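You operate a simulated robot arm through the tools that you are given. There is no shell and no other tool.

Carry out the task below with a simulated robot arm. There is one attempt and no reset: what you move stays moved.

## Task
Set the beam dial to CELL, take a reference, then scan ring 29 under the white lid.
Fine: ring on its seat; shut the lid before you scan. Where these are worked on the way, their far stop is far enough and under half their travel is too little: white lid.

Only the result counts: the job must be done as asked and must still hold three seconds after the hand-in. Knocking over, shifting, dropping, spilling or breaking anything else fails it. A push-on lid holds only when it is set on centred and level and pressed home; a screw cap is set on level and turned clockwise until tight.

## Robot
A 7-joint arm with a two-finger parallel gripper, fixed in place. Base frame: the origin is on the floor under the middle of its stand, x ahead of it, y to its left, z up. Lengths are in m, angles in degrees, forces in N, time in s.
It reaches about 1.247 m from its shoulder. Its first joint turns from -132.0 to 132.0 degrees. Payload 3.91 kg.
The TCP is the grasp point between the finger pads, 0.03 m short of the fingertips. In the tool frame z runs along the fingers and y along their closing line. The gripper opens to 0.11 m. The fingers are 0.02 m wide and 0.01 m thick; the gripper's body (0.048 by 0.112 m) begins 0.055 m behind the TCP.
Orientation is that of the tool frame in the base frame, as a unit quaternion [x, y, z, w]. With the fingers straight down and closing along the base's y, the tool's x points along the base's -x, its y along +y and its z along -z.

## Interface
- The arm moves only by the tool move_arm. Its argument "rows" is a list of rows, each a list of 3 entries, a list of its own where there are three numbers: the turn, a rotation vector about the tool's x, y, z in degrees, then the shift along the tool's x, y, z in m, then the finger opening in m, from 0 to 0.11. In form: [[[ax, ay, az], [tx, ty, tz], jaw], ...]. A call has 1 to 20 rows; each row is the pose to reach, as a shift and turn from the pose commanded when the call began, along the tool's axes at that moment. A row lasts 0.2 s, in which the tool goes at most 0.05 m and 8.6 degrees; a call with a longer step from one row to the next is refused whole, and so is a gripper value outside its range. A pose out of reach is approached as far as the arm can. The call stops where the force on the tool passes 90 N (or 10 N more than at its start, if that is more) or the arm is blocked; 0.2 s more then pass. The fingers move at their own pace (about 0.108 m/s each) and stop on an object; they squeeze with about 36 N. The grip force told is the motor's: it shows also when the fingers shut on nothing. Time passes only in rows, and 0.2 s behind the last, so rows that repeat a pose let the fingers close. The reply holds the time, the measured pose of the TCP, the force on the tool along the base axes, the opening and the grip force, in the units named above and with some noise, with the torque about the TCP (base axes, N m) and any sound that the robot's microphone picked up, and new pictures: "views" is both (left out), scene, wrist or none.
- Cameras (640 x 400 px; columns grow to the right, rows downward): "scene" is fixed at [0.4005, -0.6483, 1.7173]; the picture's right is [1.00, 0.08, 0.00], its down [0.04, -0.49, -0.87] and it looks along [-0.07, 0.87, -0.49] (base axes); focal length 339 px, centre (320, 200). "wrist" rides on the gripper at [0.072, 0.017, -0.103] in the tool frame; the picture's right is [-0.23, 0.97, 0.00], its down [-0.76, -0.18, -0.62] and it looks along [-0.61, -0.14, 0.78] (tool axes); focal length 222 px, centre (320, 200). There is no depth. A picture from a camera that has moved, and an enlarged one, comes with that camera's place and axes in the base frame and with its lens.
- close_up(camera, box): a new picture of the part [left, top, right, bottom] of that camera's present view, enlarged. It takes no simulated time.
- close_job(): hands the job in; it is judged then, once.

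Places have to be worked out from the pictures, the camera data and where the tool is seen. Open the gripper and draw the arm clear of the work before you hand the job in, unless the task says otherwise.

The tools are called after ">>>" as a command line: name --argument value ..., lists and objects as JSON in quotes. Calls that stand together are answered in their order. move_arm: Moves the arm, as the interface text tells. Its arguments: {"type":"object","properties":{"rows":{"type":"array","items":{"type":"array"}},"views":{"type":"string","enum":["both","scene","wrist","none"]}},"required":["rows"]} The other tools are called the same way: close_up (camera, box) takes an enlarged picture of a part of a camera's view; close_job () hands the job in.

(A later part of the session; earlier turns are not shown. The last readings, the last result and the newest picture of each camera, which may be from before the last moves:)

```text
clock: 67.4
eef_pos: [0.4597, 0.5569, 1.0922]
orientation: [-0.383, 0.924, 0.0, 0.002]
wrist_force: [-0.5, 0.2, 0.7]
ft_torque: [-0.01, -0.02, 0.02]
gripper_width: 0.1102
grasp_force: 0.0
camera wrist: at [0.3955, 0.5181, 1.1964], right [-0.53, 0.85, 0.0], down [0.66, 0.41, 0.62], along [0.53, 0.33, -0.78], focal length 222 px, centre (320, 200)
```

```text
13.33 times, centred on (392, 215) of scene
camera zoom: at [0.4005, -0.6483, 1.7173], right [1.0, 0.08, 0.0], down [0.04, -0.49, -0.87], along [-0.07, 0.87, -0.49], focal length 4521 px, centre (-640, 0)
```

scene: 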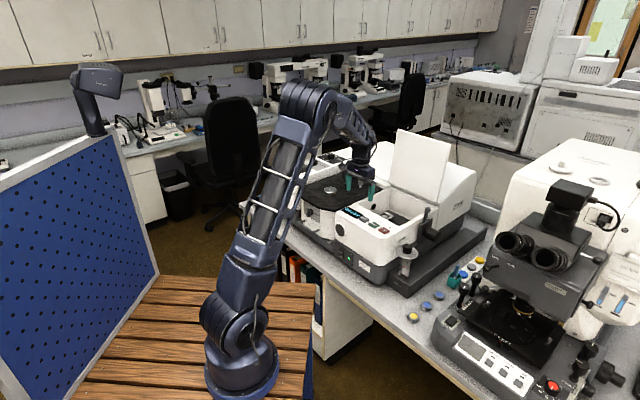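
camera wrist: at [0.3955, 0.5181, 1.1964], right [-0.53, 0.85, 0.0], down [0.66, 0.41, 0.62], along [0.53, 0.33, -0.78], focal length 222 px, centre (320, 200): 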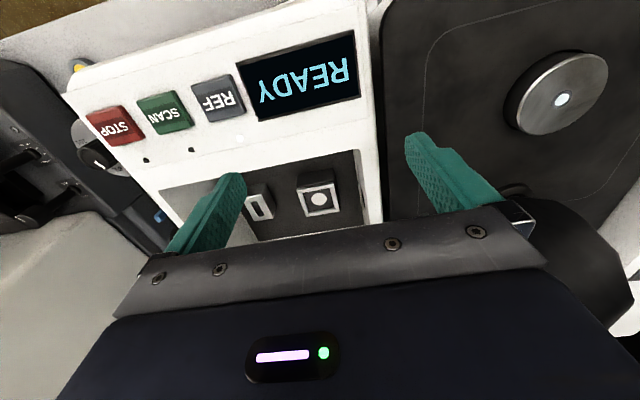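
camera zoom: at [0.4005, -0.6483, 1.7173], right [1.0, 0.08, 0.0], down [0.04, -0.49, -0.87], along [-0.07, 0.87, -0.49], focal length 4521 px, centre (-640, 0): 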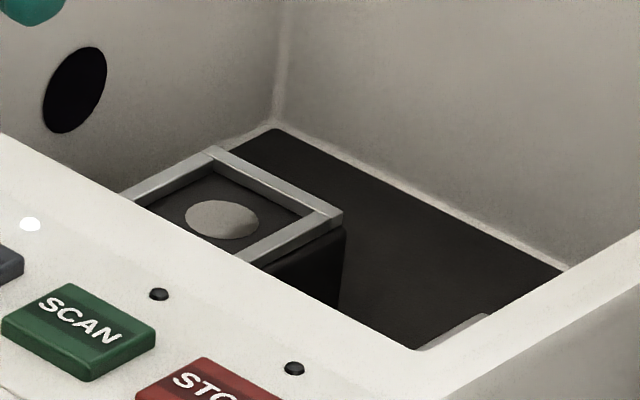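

The seat is a square frame about 44 mm inside, so the ring fits snugly, centred near (0.581, 0.632), frame top z≈0.927. Now over to ring 29: raise, travel, and stop at a viewing pose in front of it.

>>> move_arm --rows '[[[0, 0, 0], [0, 0, -0.04], 0.11], [[0, 0, 0], [0, 0, -0.08], 0.11], [[0, 0, 0], [0.02, -0.034, -0.1], 0.11], [[0, 0, 0], [0.044, -0.075, -0.1], 0.11], [[0, 0, 0], [0.068, -0.116, -0.1], 0.11], [[0, 0, 0], [0.092, -0.157, -0.1], 0.11], [[0, 0, 0], [0.116, -0.198, -0.09], 0.11], [[0, 0, 0], [0.138, -0.236, -0.075], 0.11], [[0, 0, 0], [0.158, -0.27, -0.045], 0.11], [[0, 0, 0], [0.176, -0.3, -0.01], 0.11], [[0, 0, 0], [0.192, -0.325, 0.03], 0.11], [[0, 0, 0], [0.204, -0.345, 0.073], 0.11], [[0, 0, 0], [0.2132, -0.3602, 0.115], 0.11], [[0, 0, 0], [0.2132, -0.3602, 0.155], 0.11], [[0, 0, 0], [0.2132, -0.3602, 0.187], 0.11], [[0, 0, 0], [0.2132, -0.3602, 0.187], 0.11]]'

>>> close_up --camera "wrist" --box '[250, 140, 400, 250]'

```text
clock: 70.8
eef_pos: [0.5602, 0.1508, 0.9072]
orientation: [-0.382, 0.924, 0.0, 0.0]
wrist_force: [1.0, -0.2, 0.1]
ft_torque: [-0.01, -0.01, -0.02]
gripper_width: 0.1099
grasp_force: 0.0
camera wrist: at [0.4964, 0.1134, 1.0101], right [-0.53, 0.85, 0.0], down [0.66, 0.41, 0.62], along [0.53, 0.33, -0.78], focal length 222 px, centre (320, 200)
```

scene: 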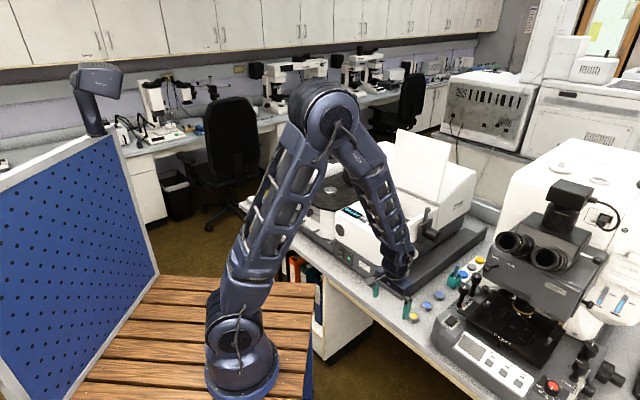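
wrist: 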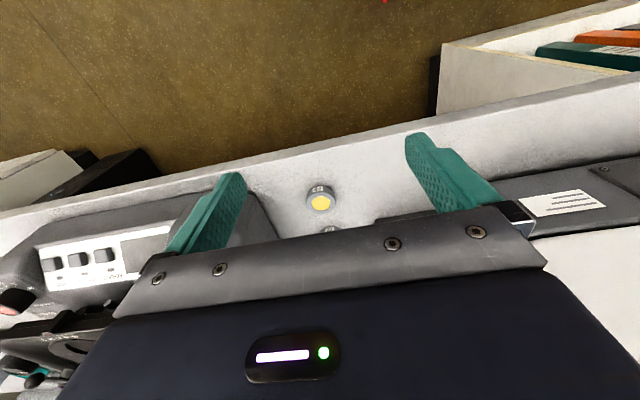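

```text
3.64 times, centred on (325, 195) of wrist
camera zoom: at [0.4964, 0.1134, 1.0101], right [-0.53, 0.85, 0.0], down [0.66, 0.41, 0.62], along [0.53, 0.33, -0.78], focal length 808 px, centre (302, 218)
```

zoom: 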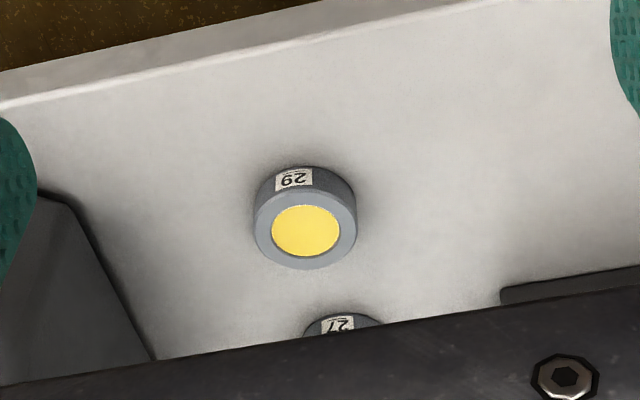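

Ring 29's top is at about (0.662, 0.218, 0.7745), diameter ≈40 mm. I'll move above it with tips about 45 mm over the ring and verify centring.

>>> move_arm --rows '[[[0, 0, 0], [-0.04, -0.008, 0.0], 0.07], [[0, 0, 0], [-0.08, -0.016, 0.01], 0.07], [[0, 0, 0], [-0.1195, -0.0243, 0.03], 0.07], [[0, 0, 0], [-0.1195, -0.0243, 0.0572], 0.07], [[0, 0, 0], [-0.1195, -0.0243, 0.0572], 0.07]]'

>>> close_up --camera "wrist" --box '[240, 70, 400, 190]'

>>> close_up --camera "scene" --box '[380, 270, 450, 325]'

```text
clock: 72.0
eef_pos: [0.6645, 0.2171, 0.85]
orientation: [-0.381, 0.924, -0.001, 0.001]
wrist_force: [0.8, 0.2, -0.1]
ft_torque: [-0.03, 0.01, -0.02]
gripper_width: 0.0699
grasp_force: 0.0
camera wrist: at [0.6007, 0.1788, 0.9535], right [-0.53, 0.85, 0.0], down [0.66, 0.41, 0.62], along [0.53, 0.33, -0.78], focal length 222 px, centre (320, 200)
```

scene: 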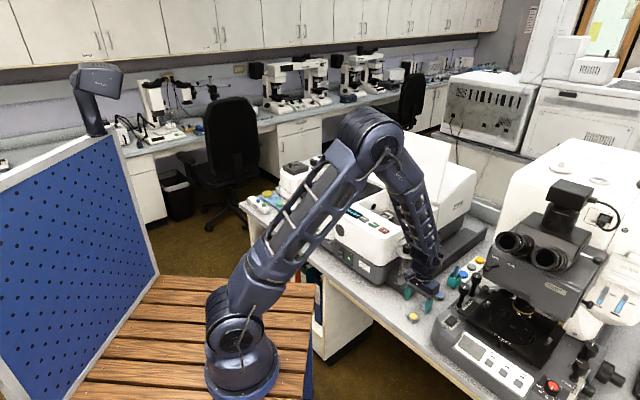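
wrist: 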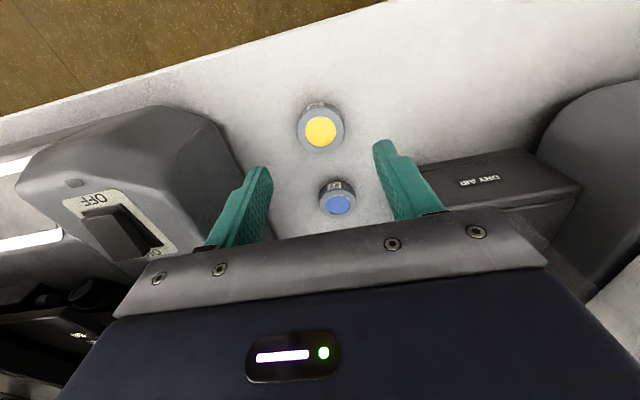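

```text
3.33 times, centred on (320, 130) of wrist
camera zoom: at [0.6007, 0.1788, 0.9535], right [-0.53, 0.85, 0.0], down [0.66, 0.41, 0.62], along [0.53, 0.33, -0.78], focal length 740 px, centre (320, 433)
```

zoom: 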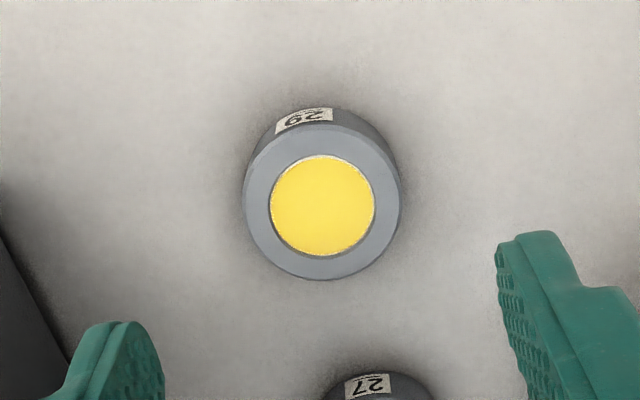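

```text
7.27 times, centred on (415, 298) of scene
camera zoom: at [0.4005, -0.6483, 1.7173], right [1.0, 0.08, 0.0], down [0.04, -0.49, -0.87], along [-0.07, 0.87, -0.49], focal length 2466 px, centre (-371, -509)
```

zoom: 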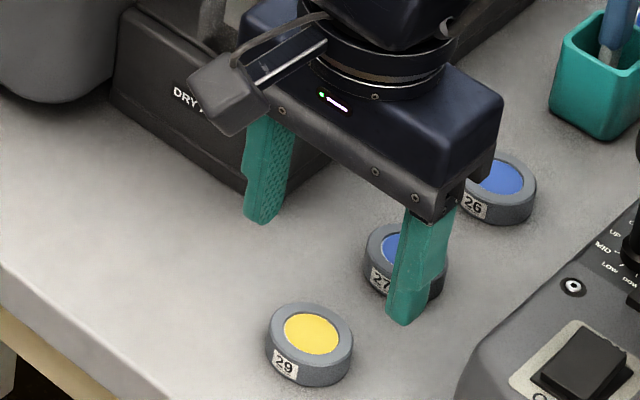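

The ring is 3 mm toward the camera from the TCP. Correct that, descend so the tips cover the ring's upper half, and close.

>>> move_arm --rows '[[[0, 0, 0], [0.003, 0.0017, 0.015], 0.07], [[0, 0, 0], [0.003, 0.0017, 0.035], 0.07], [[0, 0, 0], [0.003, 0.0017, 0.053], 0.07], [[0, 0, 0], [0.003, 0.0017, 0.053], 0.07]]'

>>> close_up --camera "wrist" --box '[240, 90, 400, 210]'

>>> close_up --camera "scene" --box '[390, 280, 440, 325]'

```text
clock: 73.0
eef_pos: [0.6609, 0.2143, 0.7969]
orientation: [-0.382, 0.924, 0.001, 0.001]
wrist_force: [-0.3, 0.7, 0.2]
ft_torque: [0.02, 0.01, -0.02]
gripper_width: 0.0703
grasp_force: 0.1
camera wrist: at [0.5966, 0.1763, 0.9006], right [-0.53, 0.85, 0.0], down [0.66, 0.41, 0.62], along [0.53, 0.33, -0.78], focal length 222 px, centre (320, 200)
```

scene: 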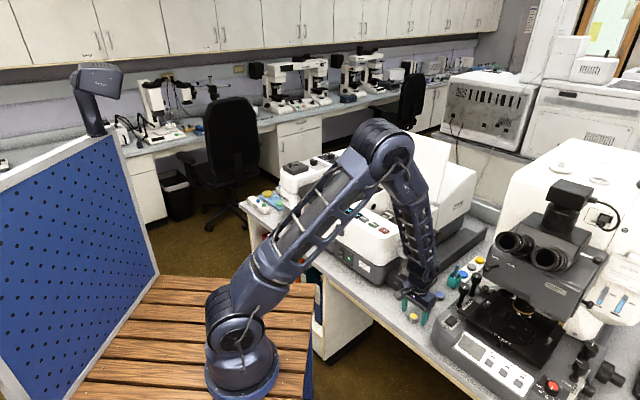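
wrist: 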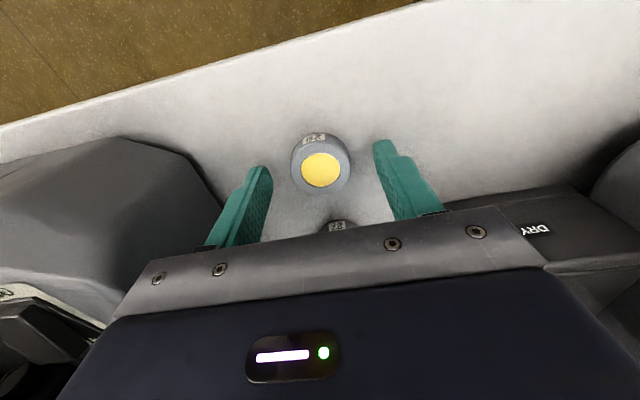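

```text
3.33 times, centred on (320, 150) of wrist
camera zoom: at [0.5966, 0.1763, 0.9006], right [-0.53, 0.85, 0.0], down [0.66, 0.41, 0.62], along [0.53, 0.33, -0.78], focal length 740 px, centre (320, 367)
```

zoom: 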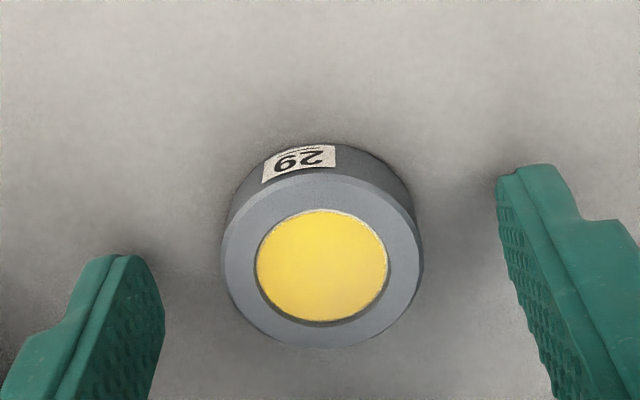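

```text
8.89 times, centred on (415, 302) of scene
camera zoom: at [0.4005, -0.6483, 1.7173], right [1.0, 0.08, 0.0], down [0.04, -0.49, -0.87], along [-0.07, 0.87, -0.49], focal length 3014 px, centre (-524, -711)
```

zoom: 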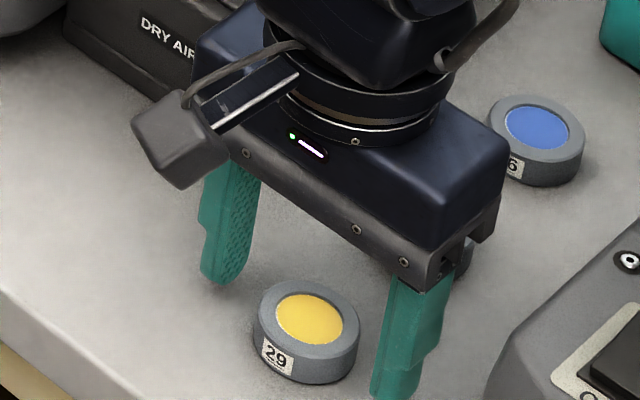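

Ring is centred within about 1 mm. Closing on it.

>>> move_arm --rows '[[[0, 0, 0], [-0.001, 0.0005, 0], 0.05], [[0, 0, 0], [-0.001, 0.0005, 0], 0.03], [[0, 0, 0], [-0.001, 0.0005, 0], 0.02], [[0, 0, 0], [-0.001, 0.0005, 0], 0.02]]'

>>> close_up --camera "wrist" --box '[240, 90, 400, 210]'

>>> close_up --camera "scene" --box '[390, 280, 440, 325]'

```text
clock: 74.0
eef_pos: [0.6616, 0.215, 0.7965]
orientation: [-0.382, 0.924, 0.0, 0.001]
wrist_force: [0.8, -0.8, 1.9]
ft_torque: [0.0, 0.01, 0.0]
gripper_width: 0.0376
grasp_force: 36.2
camera wrist: at [0.5978, 0.1778, 0.9003], right [-0.53, 0.85, 0.0], down [0.66, 0.41, 0.62], along [0.53, 0.33, -0.78], focal length 222 px, centre (320, 200)
```

scene: 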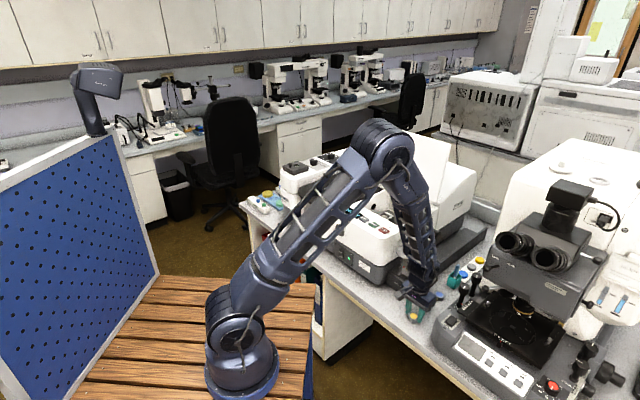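
wrist: 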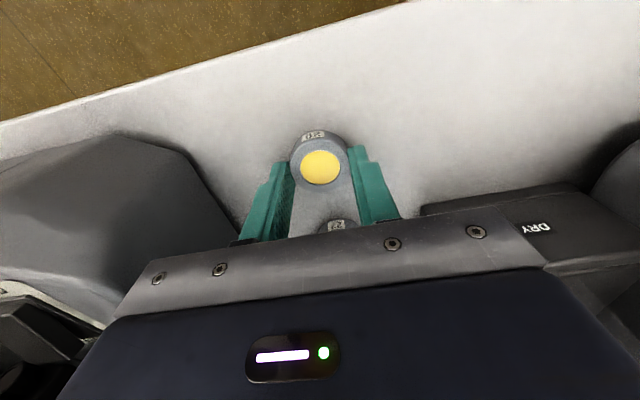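

```text
3.33 times, centred on (320, 150) of wrist
camera zoom: at [0.5978, 0.1778, 0.9003], right [-0.53, 0.85, 0.0], down [0.66, 0.41, 0.62], along [0.53, 0.33, -0.78], focal length 740 px, centre (320, 367)
```

zoom: 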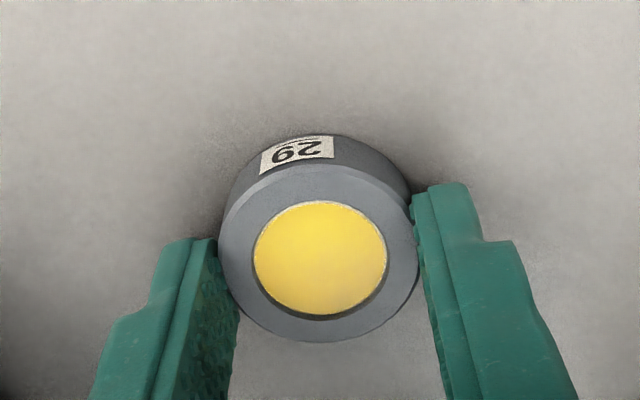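

```text
8.89 times, centred on (415, 302) of scene
camera zoom: at [0.4005, -0.6483, 1.7173], right [1.0, 0.08, 0.0], down [0.04, -0.49, -0.87], along [-0.07, 0.87, -0.49], focal length 3014 px, centre (-524, -711)
```

zoom: 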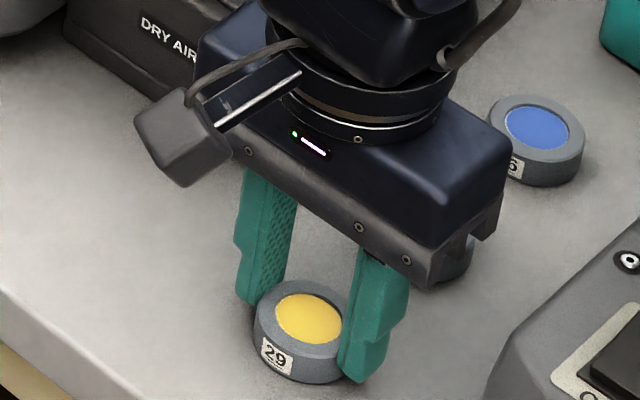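

Ring 29 is gripped (0.0376 m) and centred under the TCP. Lift straight up and check it's held level.

>>> move_arm --rows '[[[0, 0, 0], [0, 0, -0.01], 0.02], [[0, 0, 0], [0, 0, -0.03], 0.02], [[0, 0, 0], [0, 0, -0.06], 0.02], [[0, 0, 0], [0, 0, -0.1], 0.02], [[0, 0, 0], [0, 0, -0.145], 0.02], [[0, 0, 0], [0, 0, -0.19], 0.02], [[0, 0, 0], [0, 0, -0.235], 0.02], [[0, 0, 0], [0, 0, -0.235], 0.02]]'

>>> close_up --camera "wrist" --box '[240, 90, 400, 210]'

>>> close_up --camera "scene" --box '[390, 200, 460, 260]'

```text
clock: 75.8
eef_pos: [0.6597, 0.2167, 1.0281]
orientation: [-0.382, 0.924, -0.001, 0.001]
wrist_force: [-0.3, -0.2, -1.1]
ft_torque: [0.0, 0.02, 0.01]
gripper_width: 0.0372
grasp_force: 35.5
camera wrist: at [0.5968, 0.1781, 1.1316], right [-0.53, 0.85, 0.0], down [0.66, 0.41, 0.62], along [0.53, 0.33, -0.78], focal length 222 px, centre (320, 200)
```

scene: 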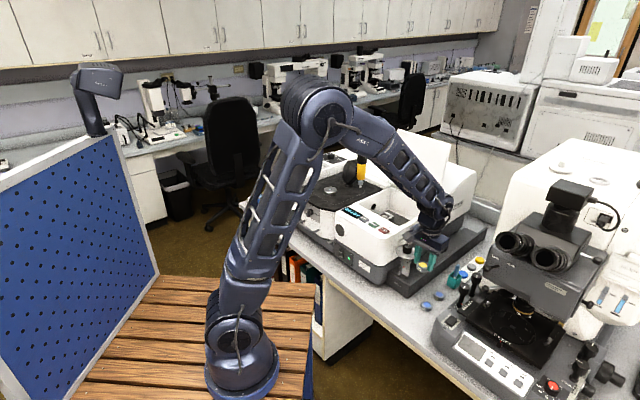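
wrist: 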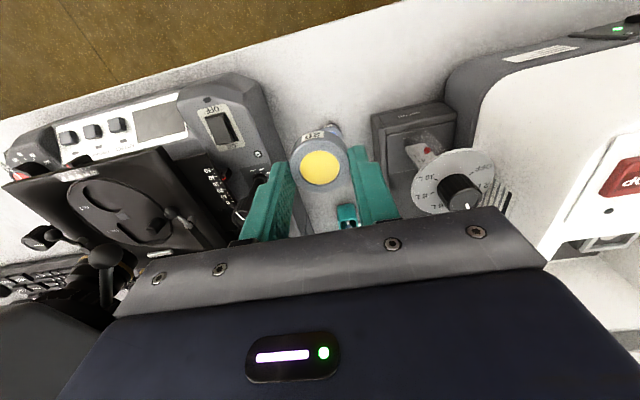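

```text
3.33 times, centred on (320, 150) of wrist
camera zoom: at [0.5968, 0.1781, 1.1316], right [-0.53, 0.85, 0.0], down [0.66, 0.41, 0.62], along [0.53, 0.33, -0.78], focal length 740 px, centre (320, 367)
```

zoom: 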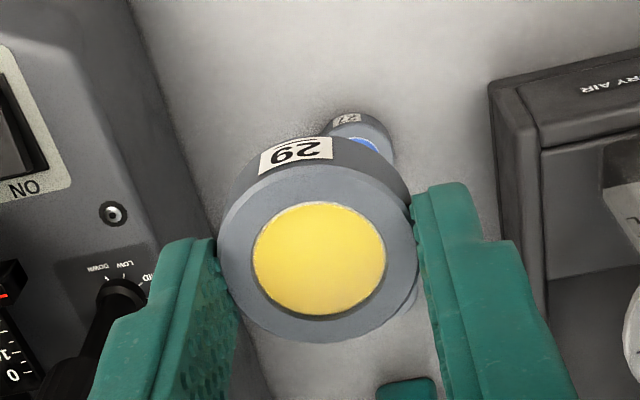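

```text
6.67 times, centred on (425, 230) of scene
camera zoom: at [0.4005, -0.6483, 1.7173], right [1.0, 0.08, 0.0], down [0.04, -0.49, -0.87], along [-0.07, 0.87, -0.49], focal length 2260 px, centre (-380, 0)
```

zoom: 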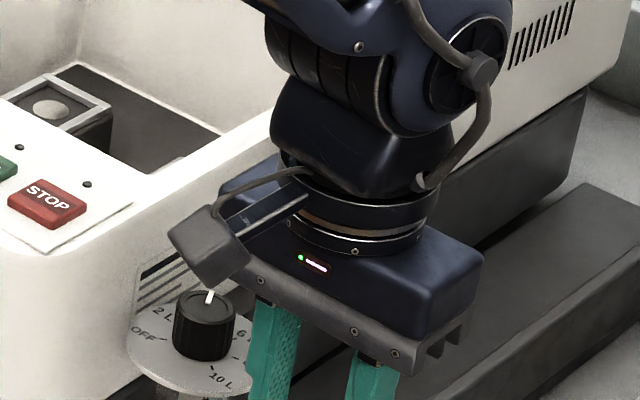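

Ring is held level. Raise to z≈1.19, carry it over to above the seat, and stop with the ring above the rim.

>>> move_arm --rows '[[[0, 0, 0], [0, 0, -0.045], 0.02], [[0, 0, 0], [0, 0, -0.09], 0.02], [[0, 0, 0], [0, 0, -0.13], 0.02], [[0, 0, 0], [-0.0198, 0.0292, -0.16], 0.02], [[0, 0, 0], [-0.0436, 0.0643, -0.16], 0.02], [[0, 0, 0], [-0.0674, 0.0994, -0.16], 0.02], [[0, 0, 0], [-0.0911, 0.1345, -0.16], 0.02], [[0, 0, 0], [-0.1149, 0.1696, -0.16], 0.02], [[0, 0, 0], [-0.1387, 0.2047, -0.16], 0.02], [[0, 0, 0], [-0.1624, 0.2398, -0.16], 0.02], [[0, 0, 0], [-0.1862, 0.2749, -0.16], 0.02], [[0, 0, 0], [-0.21, 0.31, -0.16], 0.02], [[0, 0, 0], [-0.2377, 0.3509, -0.16], 0.02], [[0, 0, 0], [-0.2377, 0.3509, -0.12], 0.02], [[0, 0, 0], [-0.2377, 0.3509, -0.08], 0.02], [[0, 0, 0], [-0.2377, 0.3509, -0.06], 0.02], [[0, 0, 0], [-0.2377, 0.3509, -0.06], 0.02]]'

>>> close_up --camera "wrist" --box '[240, 90, 400, 210]'

>>> close_up --camera "scene" --box '[355, 165, 435, 230]'

```text
clock: 79.4
eef_pos: [0.5821, 0.6297, 1.09]
orientation: [-0.382, 0.924, -0.001, 0.0]
wrist_force: [-0.3, 0.4, 0.1]
ft_torque: [0.02, 0.0, 0.02]
gripper_width: 0.0373
grasp_force: 36.0
camera wrist: at [0.5187, 0.5914, 1.1937], right [-0.53, 0.85, 0.0], down [0.66, 0.41, 0.62], along [0.53, 0.33, -0.78], focal length 222 px, centre (320, 200)
```

scene: 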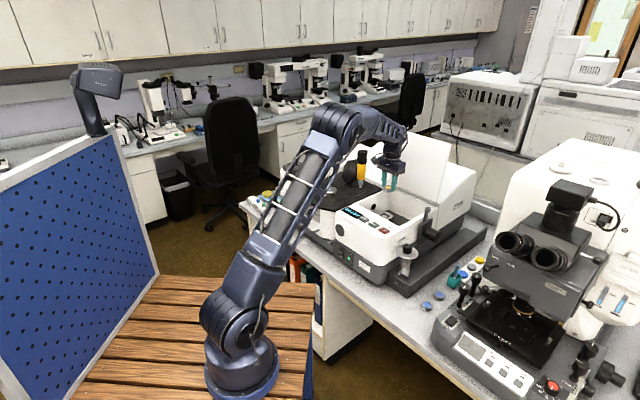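
wrist: 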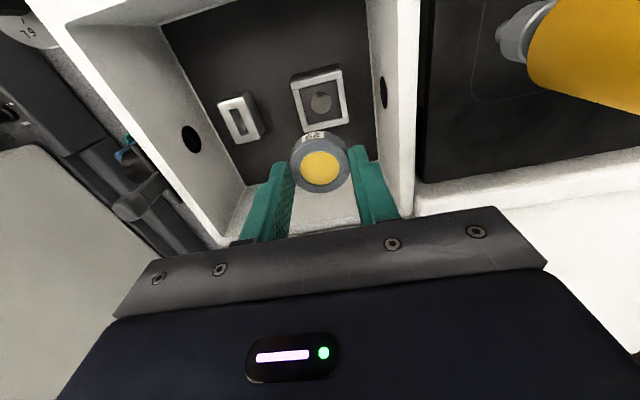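

```text
3.33 times, centred on (320, 150) of wrist
camera zoom: at [0.5187, 0.5914, 1.1937], right [-0.53, 0.85, 0.0], down [0.66, 0.41, 0.62], along [0.53, 0.33, -0.78], focal length 740 px, centre (320, 367)
```

zoom: 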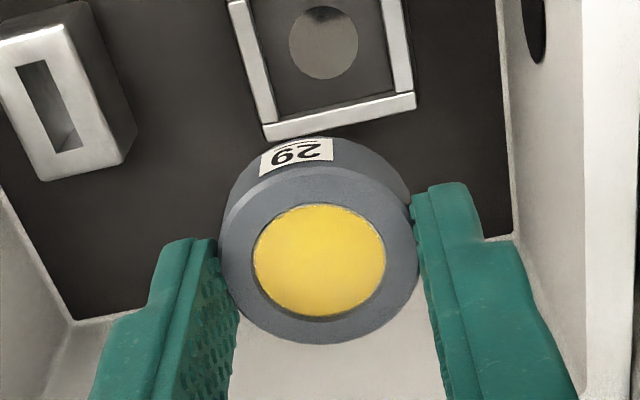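

```text
6.15 times, centred on (395, 198) of scene
camera zoom: at [0.4005, -0.6483, 1.7173], right [1.0, 0.08, 0.0], down [0.04, -0.49, -0.87], along [-0.07, 0.87, -0.49], focal length 2087 px, centre (-142, 215)
```

zoom: 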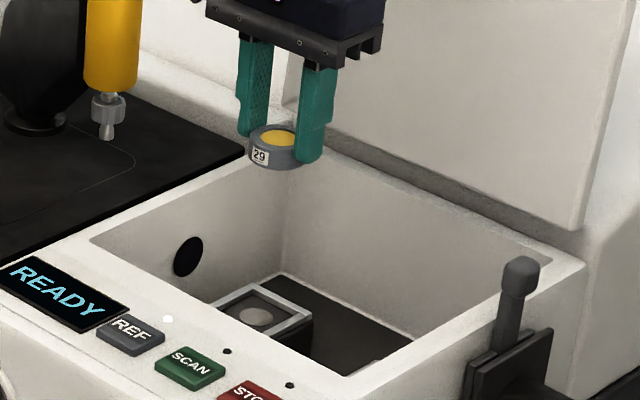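

Ring hovers over the compartment and the seat is visible in the same image. Zooming on the seat to compute its offset relative to the hand.

>>> close_up --camera "wrist" --box '[270, 50, 370, 140]'

>>> close_up --camera "scene" --box '[375, 175, 415, 220]'

```text
4.44 times, centred on (320, 95) of wrist
camera zoom: at [0.5187, 0.5914, 1.1937], right [-0.53, 0.85, 0.0], down [0.66, 0.41, 0.62], along [0.53, 0.33, -0.78], focal length 987 px, centre (320, 667)
```

zoom: 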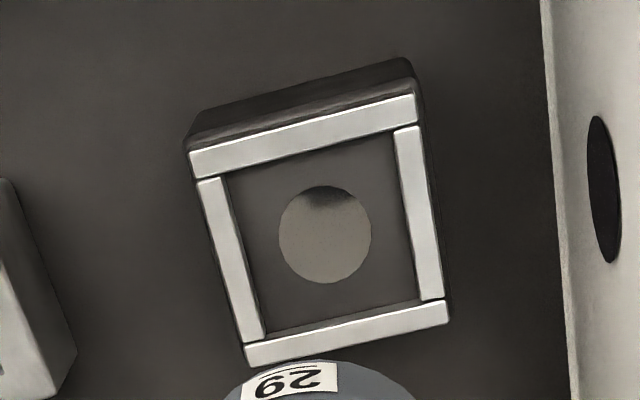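

```text
8.89 times, centred on (395, 198) of scene
camera zoom: at [0.4005, -0.6483, 1.7173], right [1.0, 0.08, 0.0], down [0.04, -0.49, -0.87], along [-0.07, 0.87, -0.49], focal length 3014 px, centre (-347, 222)
```

zoom: 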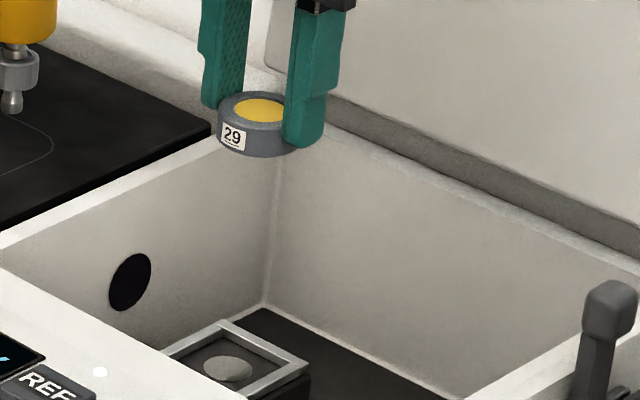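

The seat centre computes to within ~1 mm of the TCP. I'll shift 1 mm and descend to about 3 cm above the seat, then re-check alignment.

>>> move_arm --rows '[[[0, 0, 0], [-0.0003, 0.001, 0.03], 0.02], [[0, 0, 0], [-0.0003, 0.001, 0.06], 0.02], [[0, 0, 0], [-0.0003, 0.001, 0.085], 0.02], [[0, 0, 0], [-0.0003, 0.001, 0.095], 0.02], [[0, 0, 0], [-0.0003, 0.001, 0.095], 0.02]]'

>>> close_up --camera "wrist" --box '[260, 80, 380, 200]'

>>> close_up --camera "scene" --box '[370, 190, 420, 230]'

```text
clock: 80.6
eef_pos: [0.5822, 0.6351, 0.9971]
orientation: [-0.382, 0.924, -0.001, 0.001]
wrist_force: [0.5, 0.0, 0.3]
ft_torque: [0.01, -0.02, 0.01]
gripper_width: 0.0376
grasp_force: 36.5
camera wrist: at [0.5178, 0.5962, 1.1002], right [-0.53, 0.85, 0.0], down [0.66, 0.41, 0.62], along [0.53, 0.33, -0.78], focal length 222 px, centre (320, 200)
```

scene: 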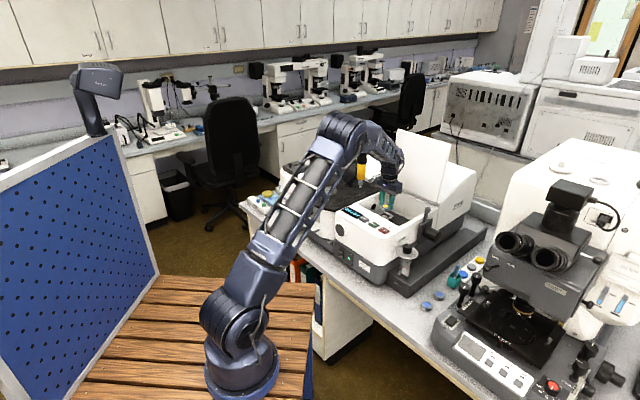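
wrist: 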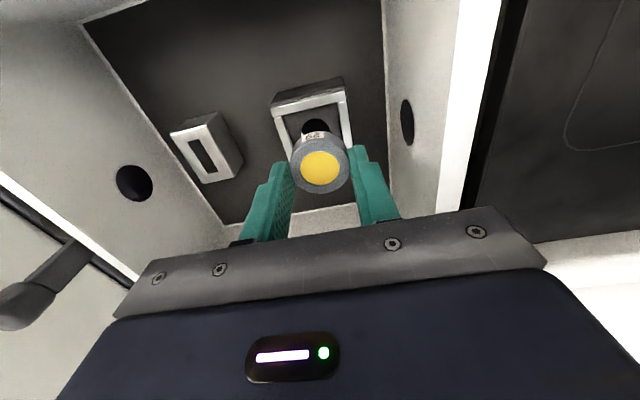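

```text
3.33 times, centred on (320, 140) of wrist
camera zoom: at [0.5178, 0.5962, 1.1002], right [-0.53, 0.85, 0.0], down [0.66, 0.41, 0.62], along [0.53, 0.33, -0.78], focal length 740 px, centre (320, 400)
```

zoom: 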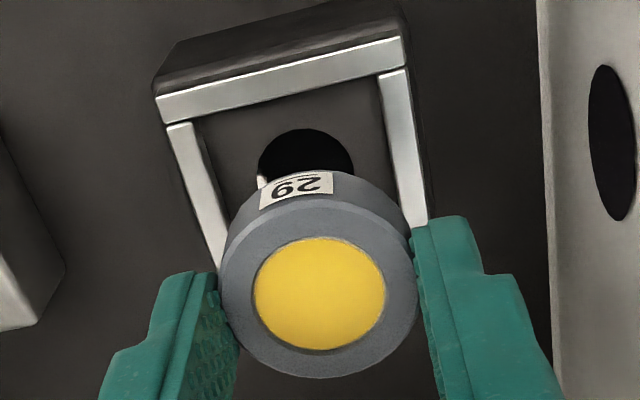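

```text
10.00 times, centred on (395, 210) of scene
camera zoom: at [0.4005, -0.6483, 1.7173], right [1.0, 0.08, 0.0], down [0.04, -0.49, -0.87], along [-0.07, 0.87, -0.49], focal length 3391 px, centre (-430, 100)
```

zoom: 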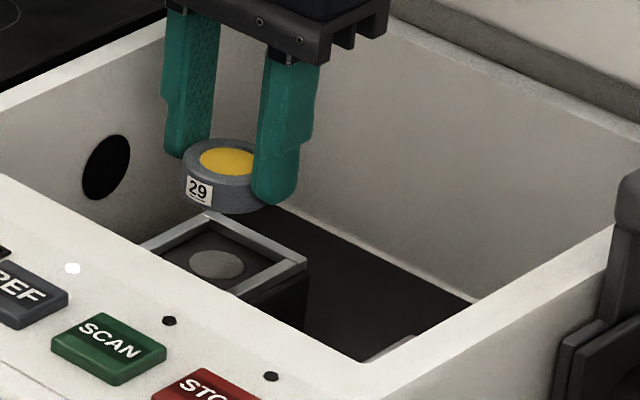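

The two views disagree by ~4 mm, suggesting the arm hadn't fully settled. I'll hold position briefly, then re-measure from a fresh close-up.

>>> move_arm --rows '[[[0, 0, 0], [0, 0, 0], 0.02], [[0, 0, 0], [0, 0, 0], 0.02], [[0, 0, 0], [0, 0, 0], 0.02]]' --views "none"

>>> close_up --camera "wrist" --box '[270, 75, 370, 155]'

>>> close_up --camera "scene" --box '[380, 200, 410, 225]'

```text
clock: 81.4
eef_pos: [0.5821, 0.6343, 0.997]
orientation: [-0.382, 0.924, 0.0, 0.002]
wrist_force: [0.4, -0.9, -0.7]
ft_torque: [0.01, 0.04, 0.03]
gripper_width: 0.0376
grasp_force: 36.2
```

```text
5.00 times, centred on (320, 115) of wrist
camera zoom: at [0.5179, 0.5962, 1.1004], right [-0.53, 0.85, 0.0], down [0.66, 0.41, 0.62], along [0.53, 0.33, -0.78], focal length 1111 px, centre (320, 625)
```

zoom: 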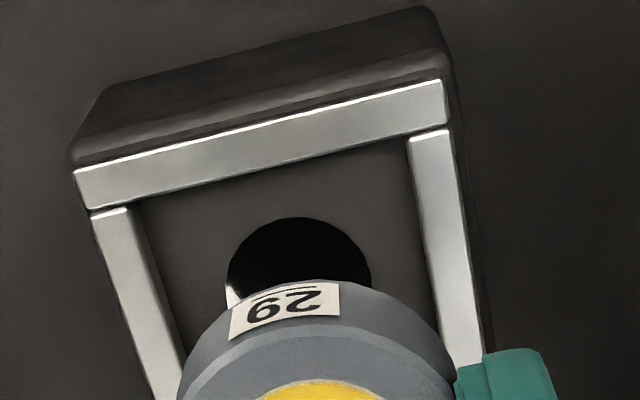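

```text
16.00 times, centred on (395, 212) of scene
camera zoom: at [0.4005, -0.6483, 1.7173], right [1.0, 0.08, 0.0], down [0.04, -0.49, -0.87], along [-0.07, 0.87, -0.49], focal length 5425 px, centre (-880, 0)
```

zoom: 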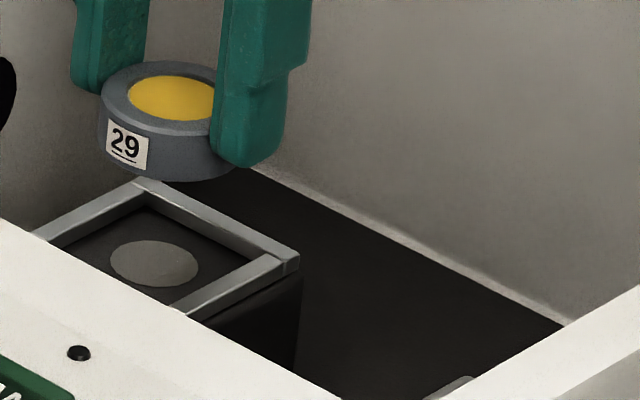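

Settled. Both cameras put the seat about 3 mm toward −y of the ring. Apply that correction and descend 2 cm, let it settle, and re-measure.

>>> move_arm --rows '[[[0, 0, 0], [0.0018, -0.0027, 0.005], 0.02], [[0, 0, 0], [0.0018, -0.0027, 0.013], 0.02], [[0, 0, 0], [0.0018, -0.0027, 0.019], 0.02], [[0, 0, 0], [0.0018, -0.0027, 0.019], 0.02], [[0, 0, 0], [0.0018, -0.0027, 0.019], 0.02]]' --views "none"

>>> close_up --camera "wrist" --box '[270, 85, 370, 165]'

>>> close_up --camera "scene" --box '[380, 200, 410, 225]'

```text
clock: 82.6
eef_pos: [0.5814, 0.6311, 0.9774]
orientation: [-0.382, 0.924, -0.001, 0.001]
wrist_force: [-0.4, -1.0, -0.8]
ft_torque: [-0.02, 0.0, 0.02]
gripper_width: 0.0377
grasp_force: 36.1
```

```text
5.00 times, centred on (320, 125) of wrist
camera zoom: at [0.5191, 0.5938, 1.0807], right [-0.53, 0.85, 0.0], down [0.66, 0.41, 0.62], along [0.53, 0.33, -0.78], focal length 1111 px, centre (320, 575)
```

zoom: 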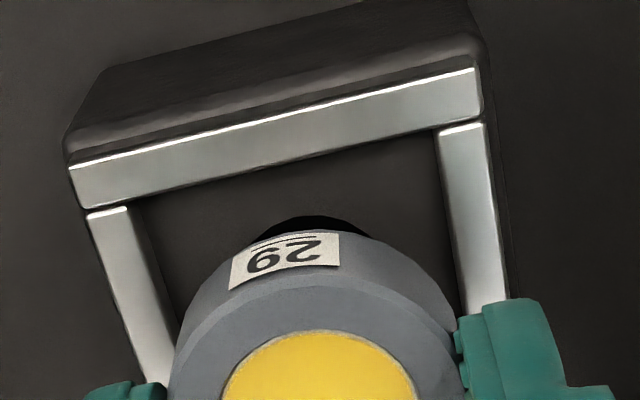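

```text
16.00 times, centred on (395, 212) of scene
camera zoom: at [0.4005, -0.6483, 1.7173], right [1.0, 0.08, 0.0], down [0.04, -0.49, -0.87], along [-0.07, 0.87, -0.49], focal length 5425 px, centre (-880, 0)
```

zoom: 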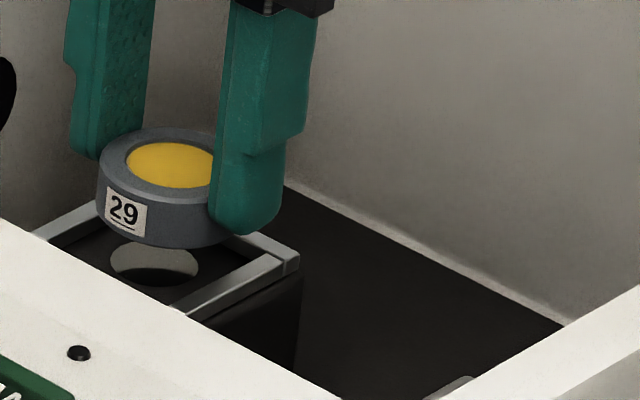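

Alignment is now within about 1 mm, with ~2.8 mm clearance per side. Apply a 0.8 mm correction and lower in small steps until contact.

>>> move_arm --rows '[[[0, 0, 0], [0.0008, 0.0, 0.003], 0.02], [[0, 0, 0], [0.0008, 0.0, 0.006], 0.02], [[0, 0, 0], [0.0008, 0.0, 0.009], 0.02], [[0, 0, 0], [0.0008, 0.0, 0.011], 0.02], [[0, 0, 0], [0.0008, 0.0, 0.011], 0.02]]' --views "none"

>>> close_up --camera "wrist" --box '[260, 85, 380, 185]'

>>> close_up --camera "scene" --box '[380, 200, 410, 225]'

```text
clock: 83.8
eef_pos: [0.5806, 0.6302, 0.9659]
orientation: [-0.383, 0.924, 0.0, 0.002]
wrist_force: [4.1, 4.1, 18.4]
ft_torque: [0.5, -0.34, 0.09]
gripper_width: 0.0379
grasp_force: 36.0
```

```text
4.00 times, centred on (320, 135) of wrist
camera zoom: at [0.5175, 0.5921, 1.0688], right [-0.53, 0.85, 0.0], down [0.66, 0.41, 0.63], along [0.53, 0.33, -0.78], focal length 888 px, centre (320, 460)
```

zoom: 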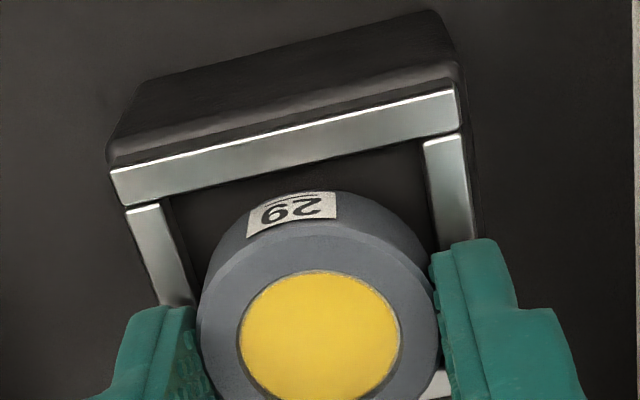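

```text
16.00 times, centred on (395, 212) of scene
camera zoom: at [0.4005, -0.6483, 1.7173], right [1.0, 0.08, 0.0], down [0.04, -0.49, -0.87], along [-0.07, 0.87, -0.49], focal length 5425 px, centre (-880, 0)
```

zoom: 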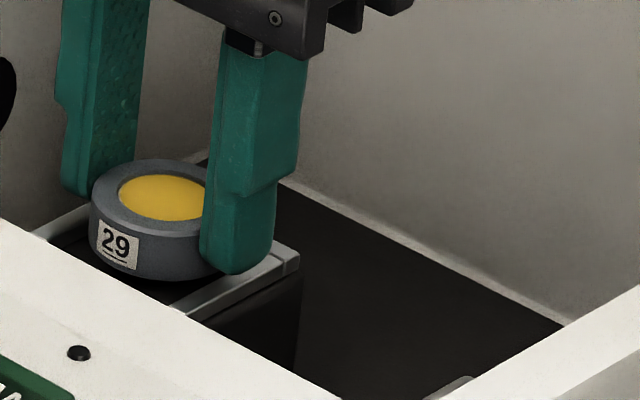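

Contact came early (18 N) and the torque places it at the ring's rear edge, so it's landing on the rear bar. I'll lift 8 mm and re-measure both ring and frame.

>>> move_arm --rows '[[[0, 0, 0], [0, 0.0, -0.004], 0.02], [[0, 0, 0], [0, 0.0, -0.009], 0.02], [[0, 0, 0], [0, 0.0, -0.009], 0.02], [[0, 0, 0], [0, 0.0, -0.009], 0.02]]' --views "none"

>>> close_up --camera "wrist" --box '[260, 85, 380, 205]'

>>> close_up --camera "scene" --box '[380, 200, 410, 225]'

```text
clock: 84.8
eef_pos: [0.5812, 0.631, 0.9733]
orientation: [-0.381, 0.925, -0.001, 0.0]
wrist_force: [0.8, 0.2, 0.2]
ft_torque: [0.0, 0.01, 0.02]
gripper_width: 0.0374
grasp_force: 36.1
```

```text
3.33 times, centred on (320, 145) of wrist
camera zoom: at [0.517, 0.592, 1.077], right [-0.53, 0.85, 0.0], down [0.66, 0.41, 0.62], along [0.53, 0.33, -0.78], focal length 740 px, centre (320, 383)
```

zoom: 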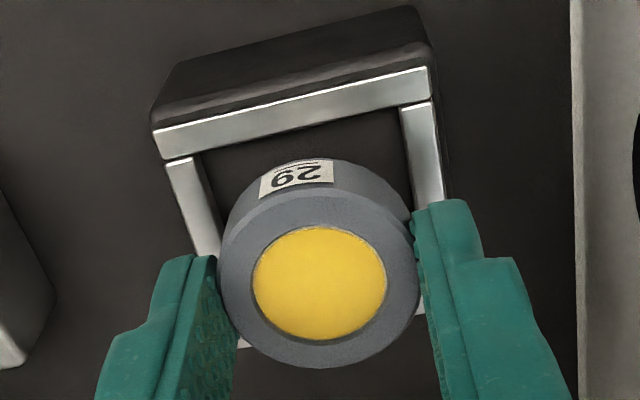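

```text
16.00 times, centred on (395, 212) of scene
camera zoom: at [0.4005, -0.6483, 1.7173], right [1.0, 0.08, 0.0], down [0.04, -0.49, -0.87], along [-0.07, 0.87, -0.49], focal length 5425 px, centre (-880, 0)
```

zoom: 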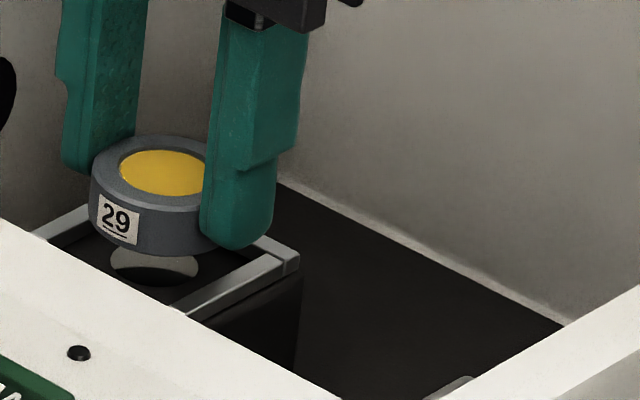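

Comparing ring bottom with the frame in the scene view at contact, and the contact torque, the ring is about 3 mm too far back. I'll shift 3.5 mm toward the front, 1 mm sideways, and lower gently again.

>>> move_arm --rows '[[[0, 0, 0], [0.0035, -0.001, 0], 0.02], [[0, 0, 0], [0.0035, -0.001, 0.003], 0.02], [[0, 0, 0], [0.0035, -0.001, 0.005], 0.02], [[0, 0, 0], [0.0035, -0.001, 0.007], 0.02], [[0, 0, 0], [0.0035, -0.001, 0.008], 0.02], [[0, 0, 0], [0.0035, -0.001, 0.008], 0.02]]' --views "none"

>>> close_up --camera "wrist" --box '[260, 85, 380, 205]'

>>> close_up --camera "scene" --box '[380, 200, 410, 225]'

```text
clock: 86.2
eef_pos: [0.578, 0.6263, 0.9653]
orientation: [-0.382, 0.924, -0.001, 0.001]
wrist_force: [-0.7, 1.6, 5.2]
ft_torque: [0.02, 0.11, -0.02]
gripper_width: 0.0375
grasp_force: 36.0
```

```text
3.33 times, centred on (320, 145) of wrist
camera zoom: at [0.5142, 0.5882, 1.0692], right [-0.53, 0.85, 0.0], down [0.66, 0.41, 0.62], along [0.53, 0.33, -0.78], focal length 740 px, centre (320, 383)
```

zoom: 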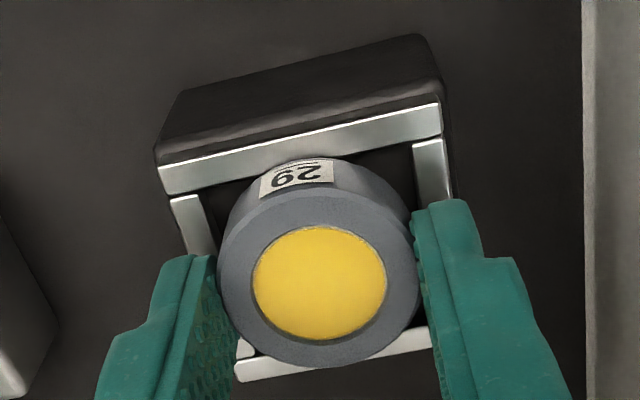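

```text
16.00 times, centred on (395, 212) of scene
camera zoom: at [0.4005, -0.6483, 1.7173], right [1.0, 0.08, 0.0], down [0.04, -0.49, -0.87], along [-0.07, 0.87, -0.49], focal length 5425 px, centre (-880, 0)
```

zoom: 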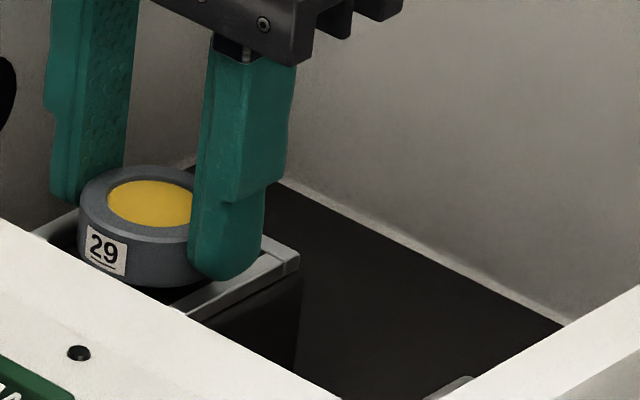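

Now the contact is at the ring's front edge, so the true position is between the two. Lift 2 mm, go back 1.7 mm, and lower again.

>>> move_arm --rows '[[[0, 0, 0], [0, 0, -0.003], 0.02], [[0, 0, 0], [-0.0017, 0, -0.003], 0.02], [[0, 0, 0], [-0.0017, 0, -0.001], 0.02], [[0, 0, 0], [-0.0017, 0, 0.001], 0.02], [[0, 0, 0], [-0.0017, 0, 0.002], 0.02], [[0, 0, 0], [-0.0017, 0, 0.002], 0.02]]' --views "none"

>>> close_up --camera "wrist" --box '[260, 85, 380, 205]'

>>> close_up --camera "scene" --box '[380, 200, 410, 225]'

```text
clock: 87.6
eef_pos: [0.5808, 0.6295, 0.9634]
orientation: [-0.383, 0.924, -0.001, 0.001]
wrist_force: [-1.5, 1.3, -0.8]
ft_torque: [0.04, 0.01, 0.04]
gripper_width: 0.0378
grasp_force: 36.1
```

```text
3.33 times, centred on (320, 145) of wrist
camera zoom: at [0.5167, 0.5899, 1.0675], right [-0.53, 0.85, 0.0], down [0.66, 0.41, 0.62], along [0.53, 0.33, -0.78], focal length 740 px, centre (320, 383)
```

zoom: 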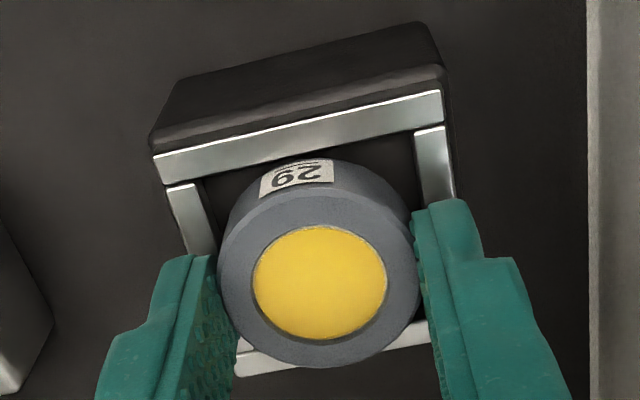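

```text
16.00 times, centred on (395, 212) of scene
camera zoom: at [0.4005, -0.6483, 1.7173], right [1.0, 0.08, 0.0], down [0.04, -0.49, -0.87], along [-0.07, 0.87, -0.49], focal length 5425 px, centre (-880, 0)
```

zoom: 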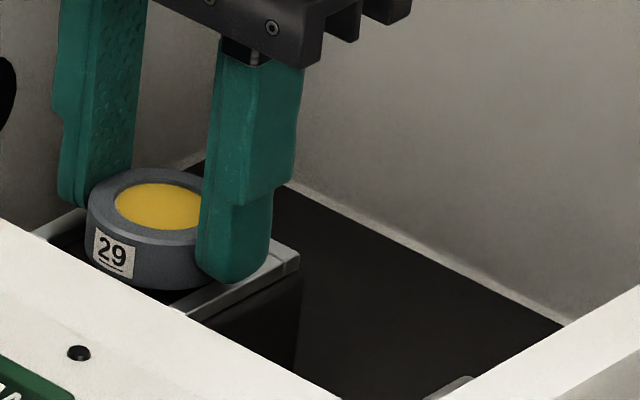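

No contact now and lower than either earlier contact, so the ring is entering the frame. Keep lowering in 1 mm steps until it bottoms.

>>> move_arm --rows '[[[0, 0, 0], [0, 0, 0.001], 0.02], [[0, 0, 0], [0, 0, 0.002], 0.02], [[0, 0, 0], [0, 0, 0.003], 0.02], [[0, 0, 0], [0, 0, 0.003], 0.02]]' --views "none"

>>> close_up --camera "scene" --box '[380, 200, 410, 225]'

```text
clock: 88.6
eef_pos: [0.5803, 0.628, 0.96]
orientation: [-0.382, 0.924, -0.001, 0.001]
wrist_force: [-0.6, 0.2, -0.5]
ft_torque: [0.03, 0.0, 0.02]
gripper_width: 0.0377
grasp_force: 36.0
```

```text
16.00 times, centred on (395, 212) of scene
camera zoom: at [0.4005, -0.6483, 1.7173], right [1.0, 0.08, 0.0], down [0.04, -0.49, -0.87], along [-0.07, 0.87, -0.49], focal length 5425 px, centre (-880, 0)
```

zoom: 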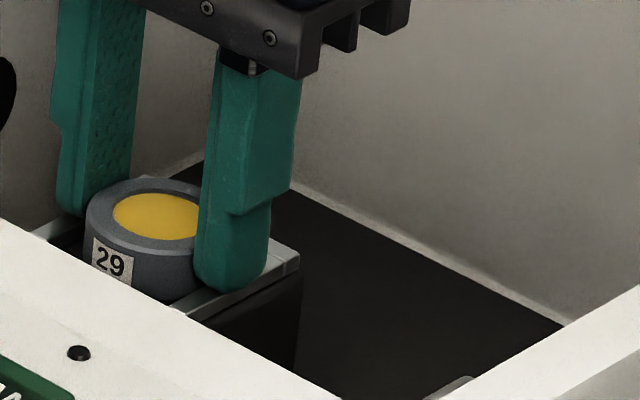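

Ring is inside the frame (the label's lower part is hidden). Two more careful 1 mm steps, checking for contact.

>>> move_arm --rows '[[[0, 0, 0], [0, 0, 0.001], 0.02], [[0, 0, 0], [0, 0, 0.002], 0.02], [[0, 0, 0], [0, 0, 0.002], 0.02]]' --views "none"

>>> close_up --camera "scene" --box '[380, 200, 410, 225]'

>>> close_up --camera "wrist" --box '[260, 85, 380, 205]'

```text
clock: 89.4
eef_pos: [0.5808, 0.6285, 0.9613]
orientation: [-0.382, 0.924, 0.0, 0.001]
wrist_force: [4.6, -3.0, 28.4]
ft_torque: [0.22, 0.53, 0.01]
gripper_width: 0.0374
grasp_force: 36.2
```

```text
16.00 times, centred on (395, 212) of scene
camera zoom: at [0.4005, -0.6483, 1.7173], right [1.0, 0.08, 0.0], down [0.04, -0.49, -0.87], along [-0.07, 0.87, -0.49], focal length 5425 px, centre (-880, 0)
```

zoom: 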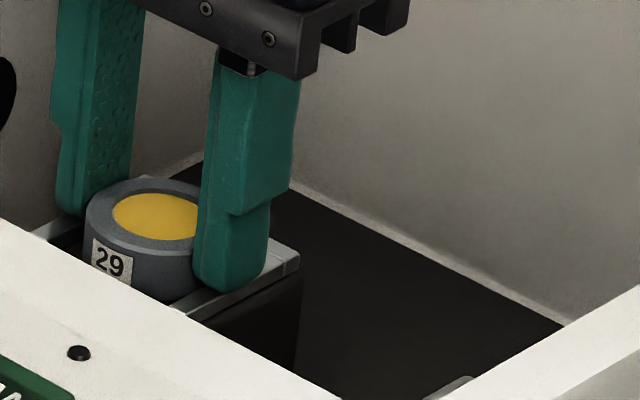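

```text
3.33 times, centred on (320, 145) of wrist
camera zoom: at [0.5161, 0.5897, 1.0642], right [-0.53, 0.85, 0.0], down [0.66, 0.41, 0.63], along [0.53, 0.33, -0.78], focal length 740 px, centre (320, 383)
```

zoom: 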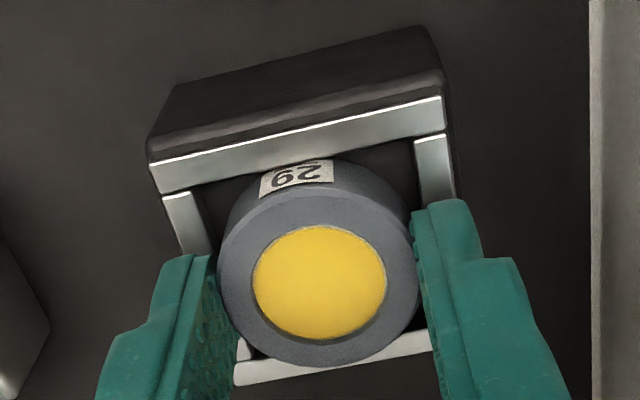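

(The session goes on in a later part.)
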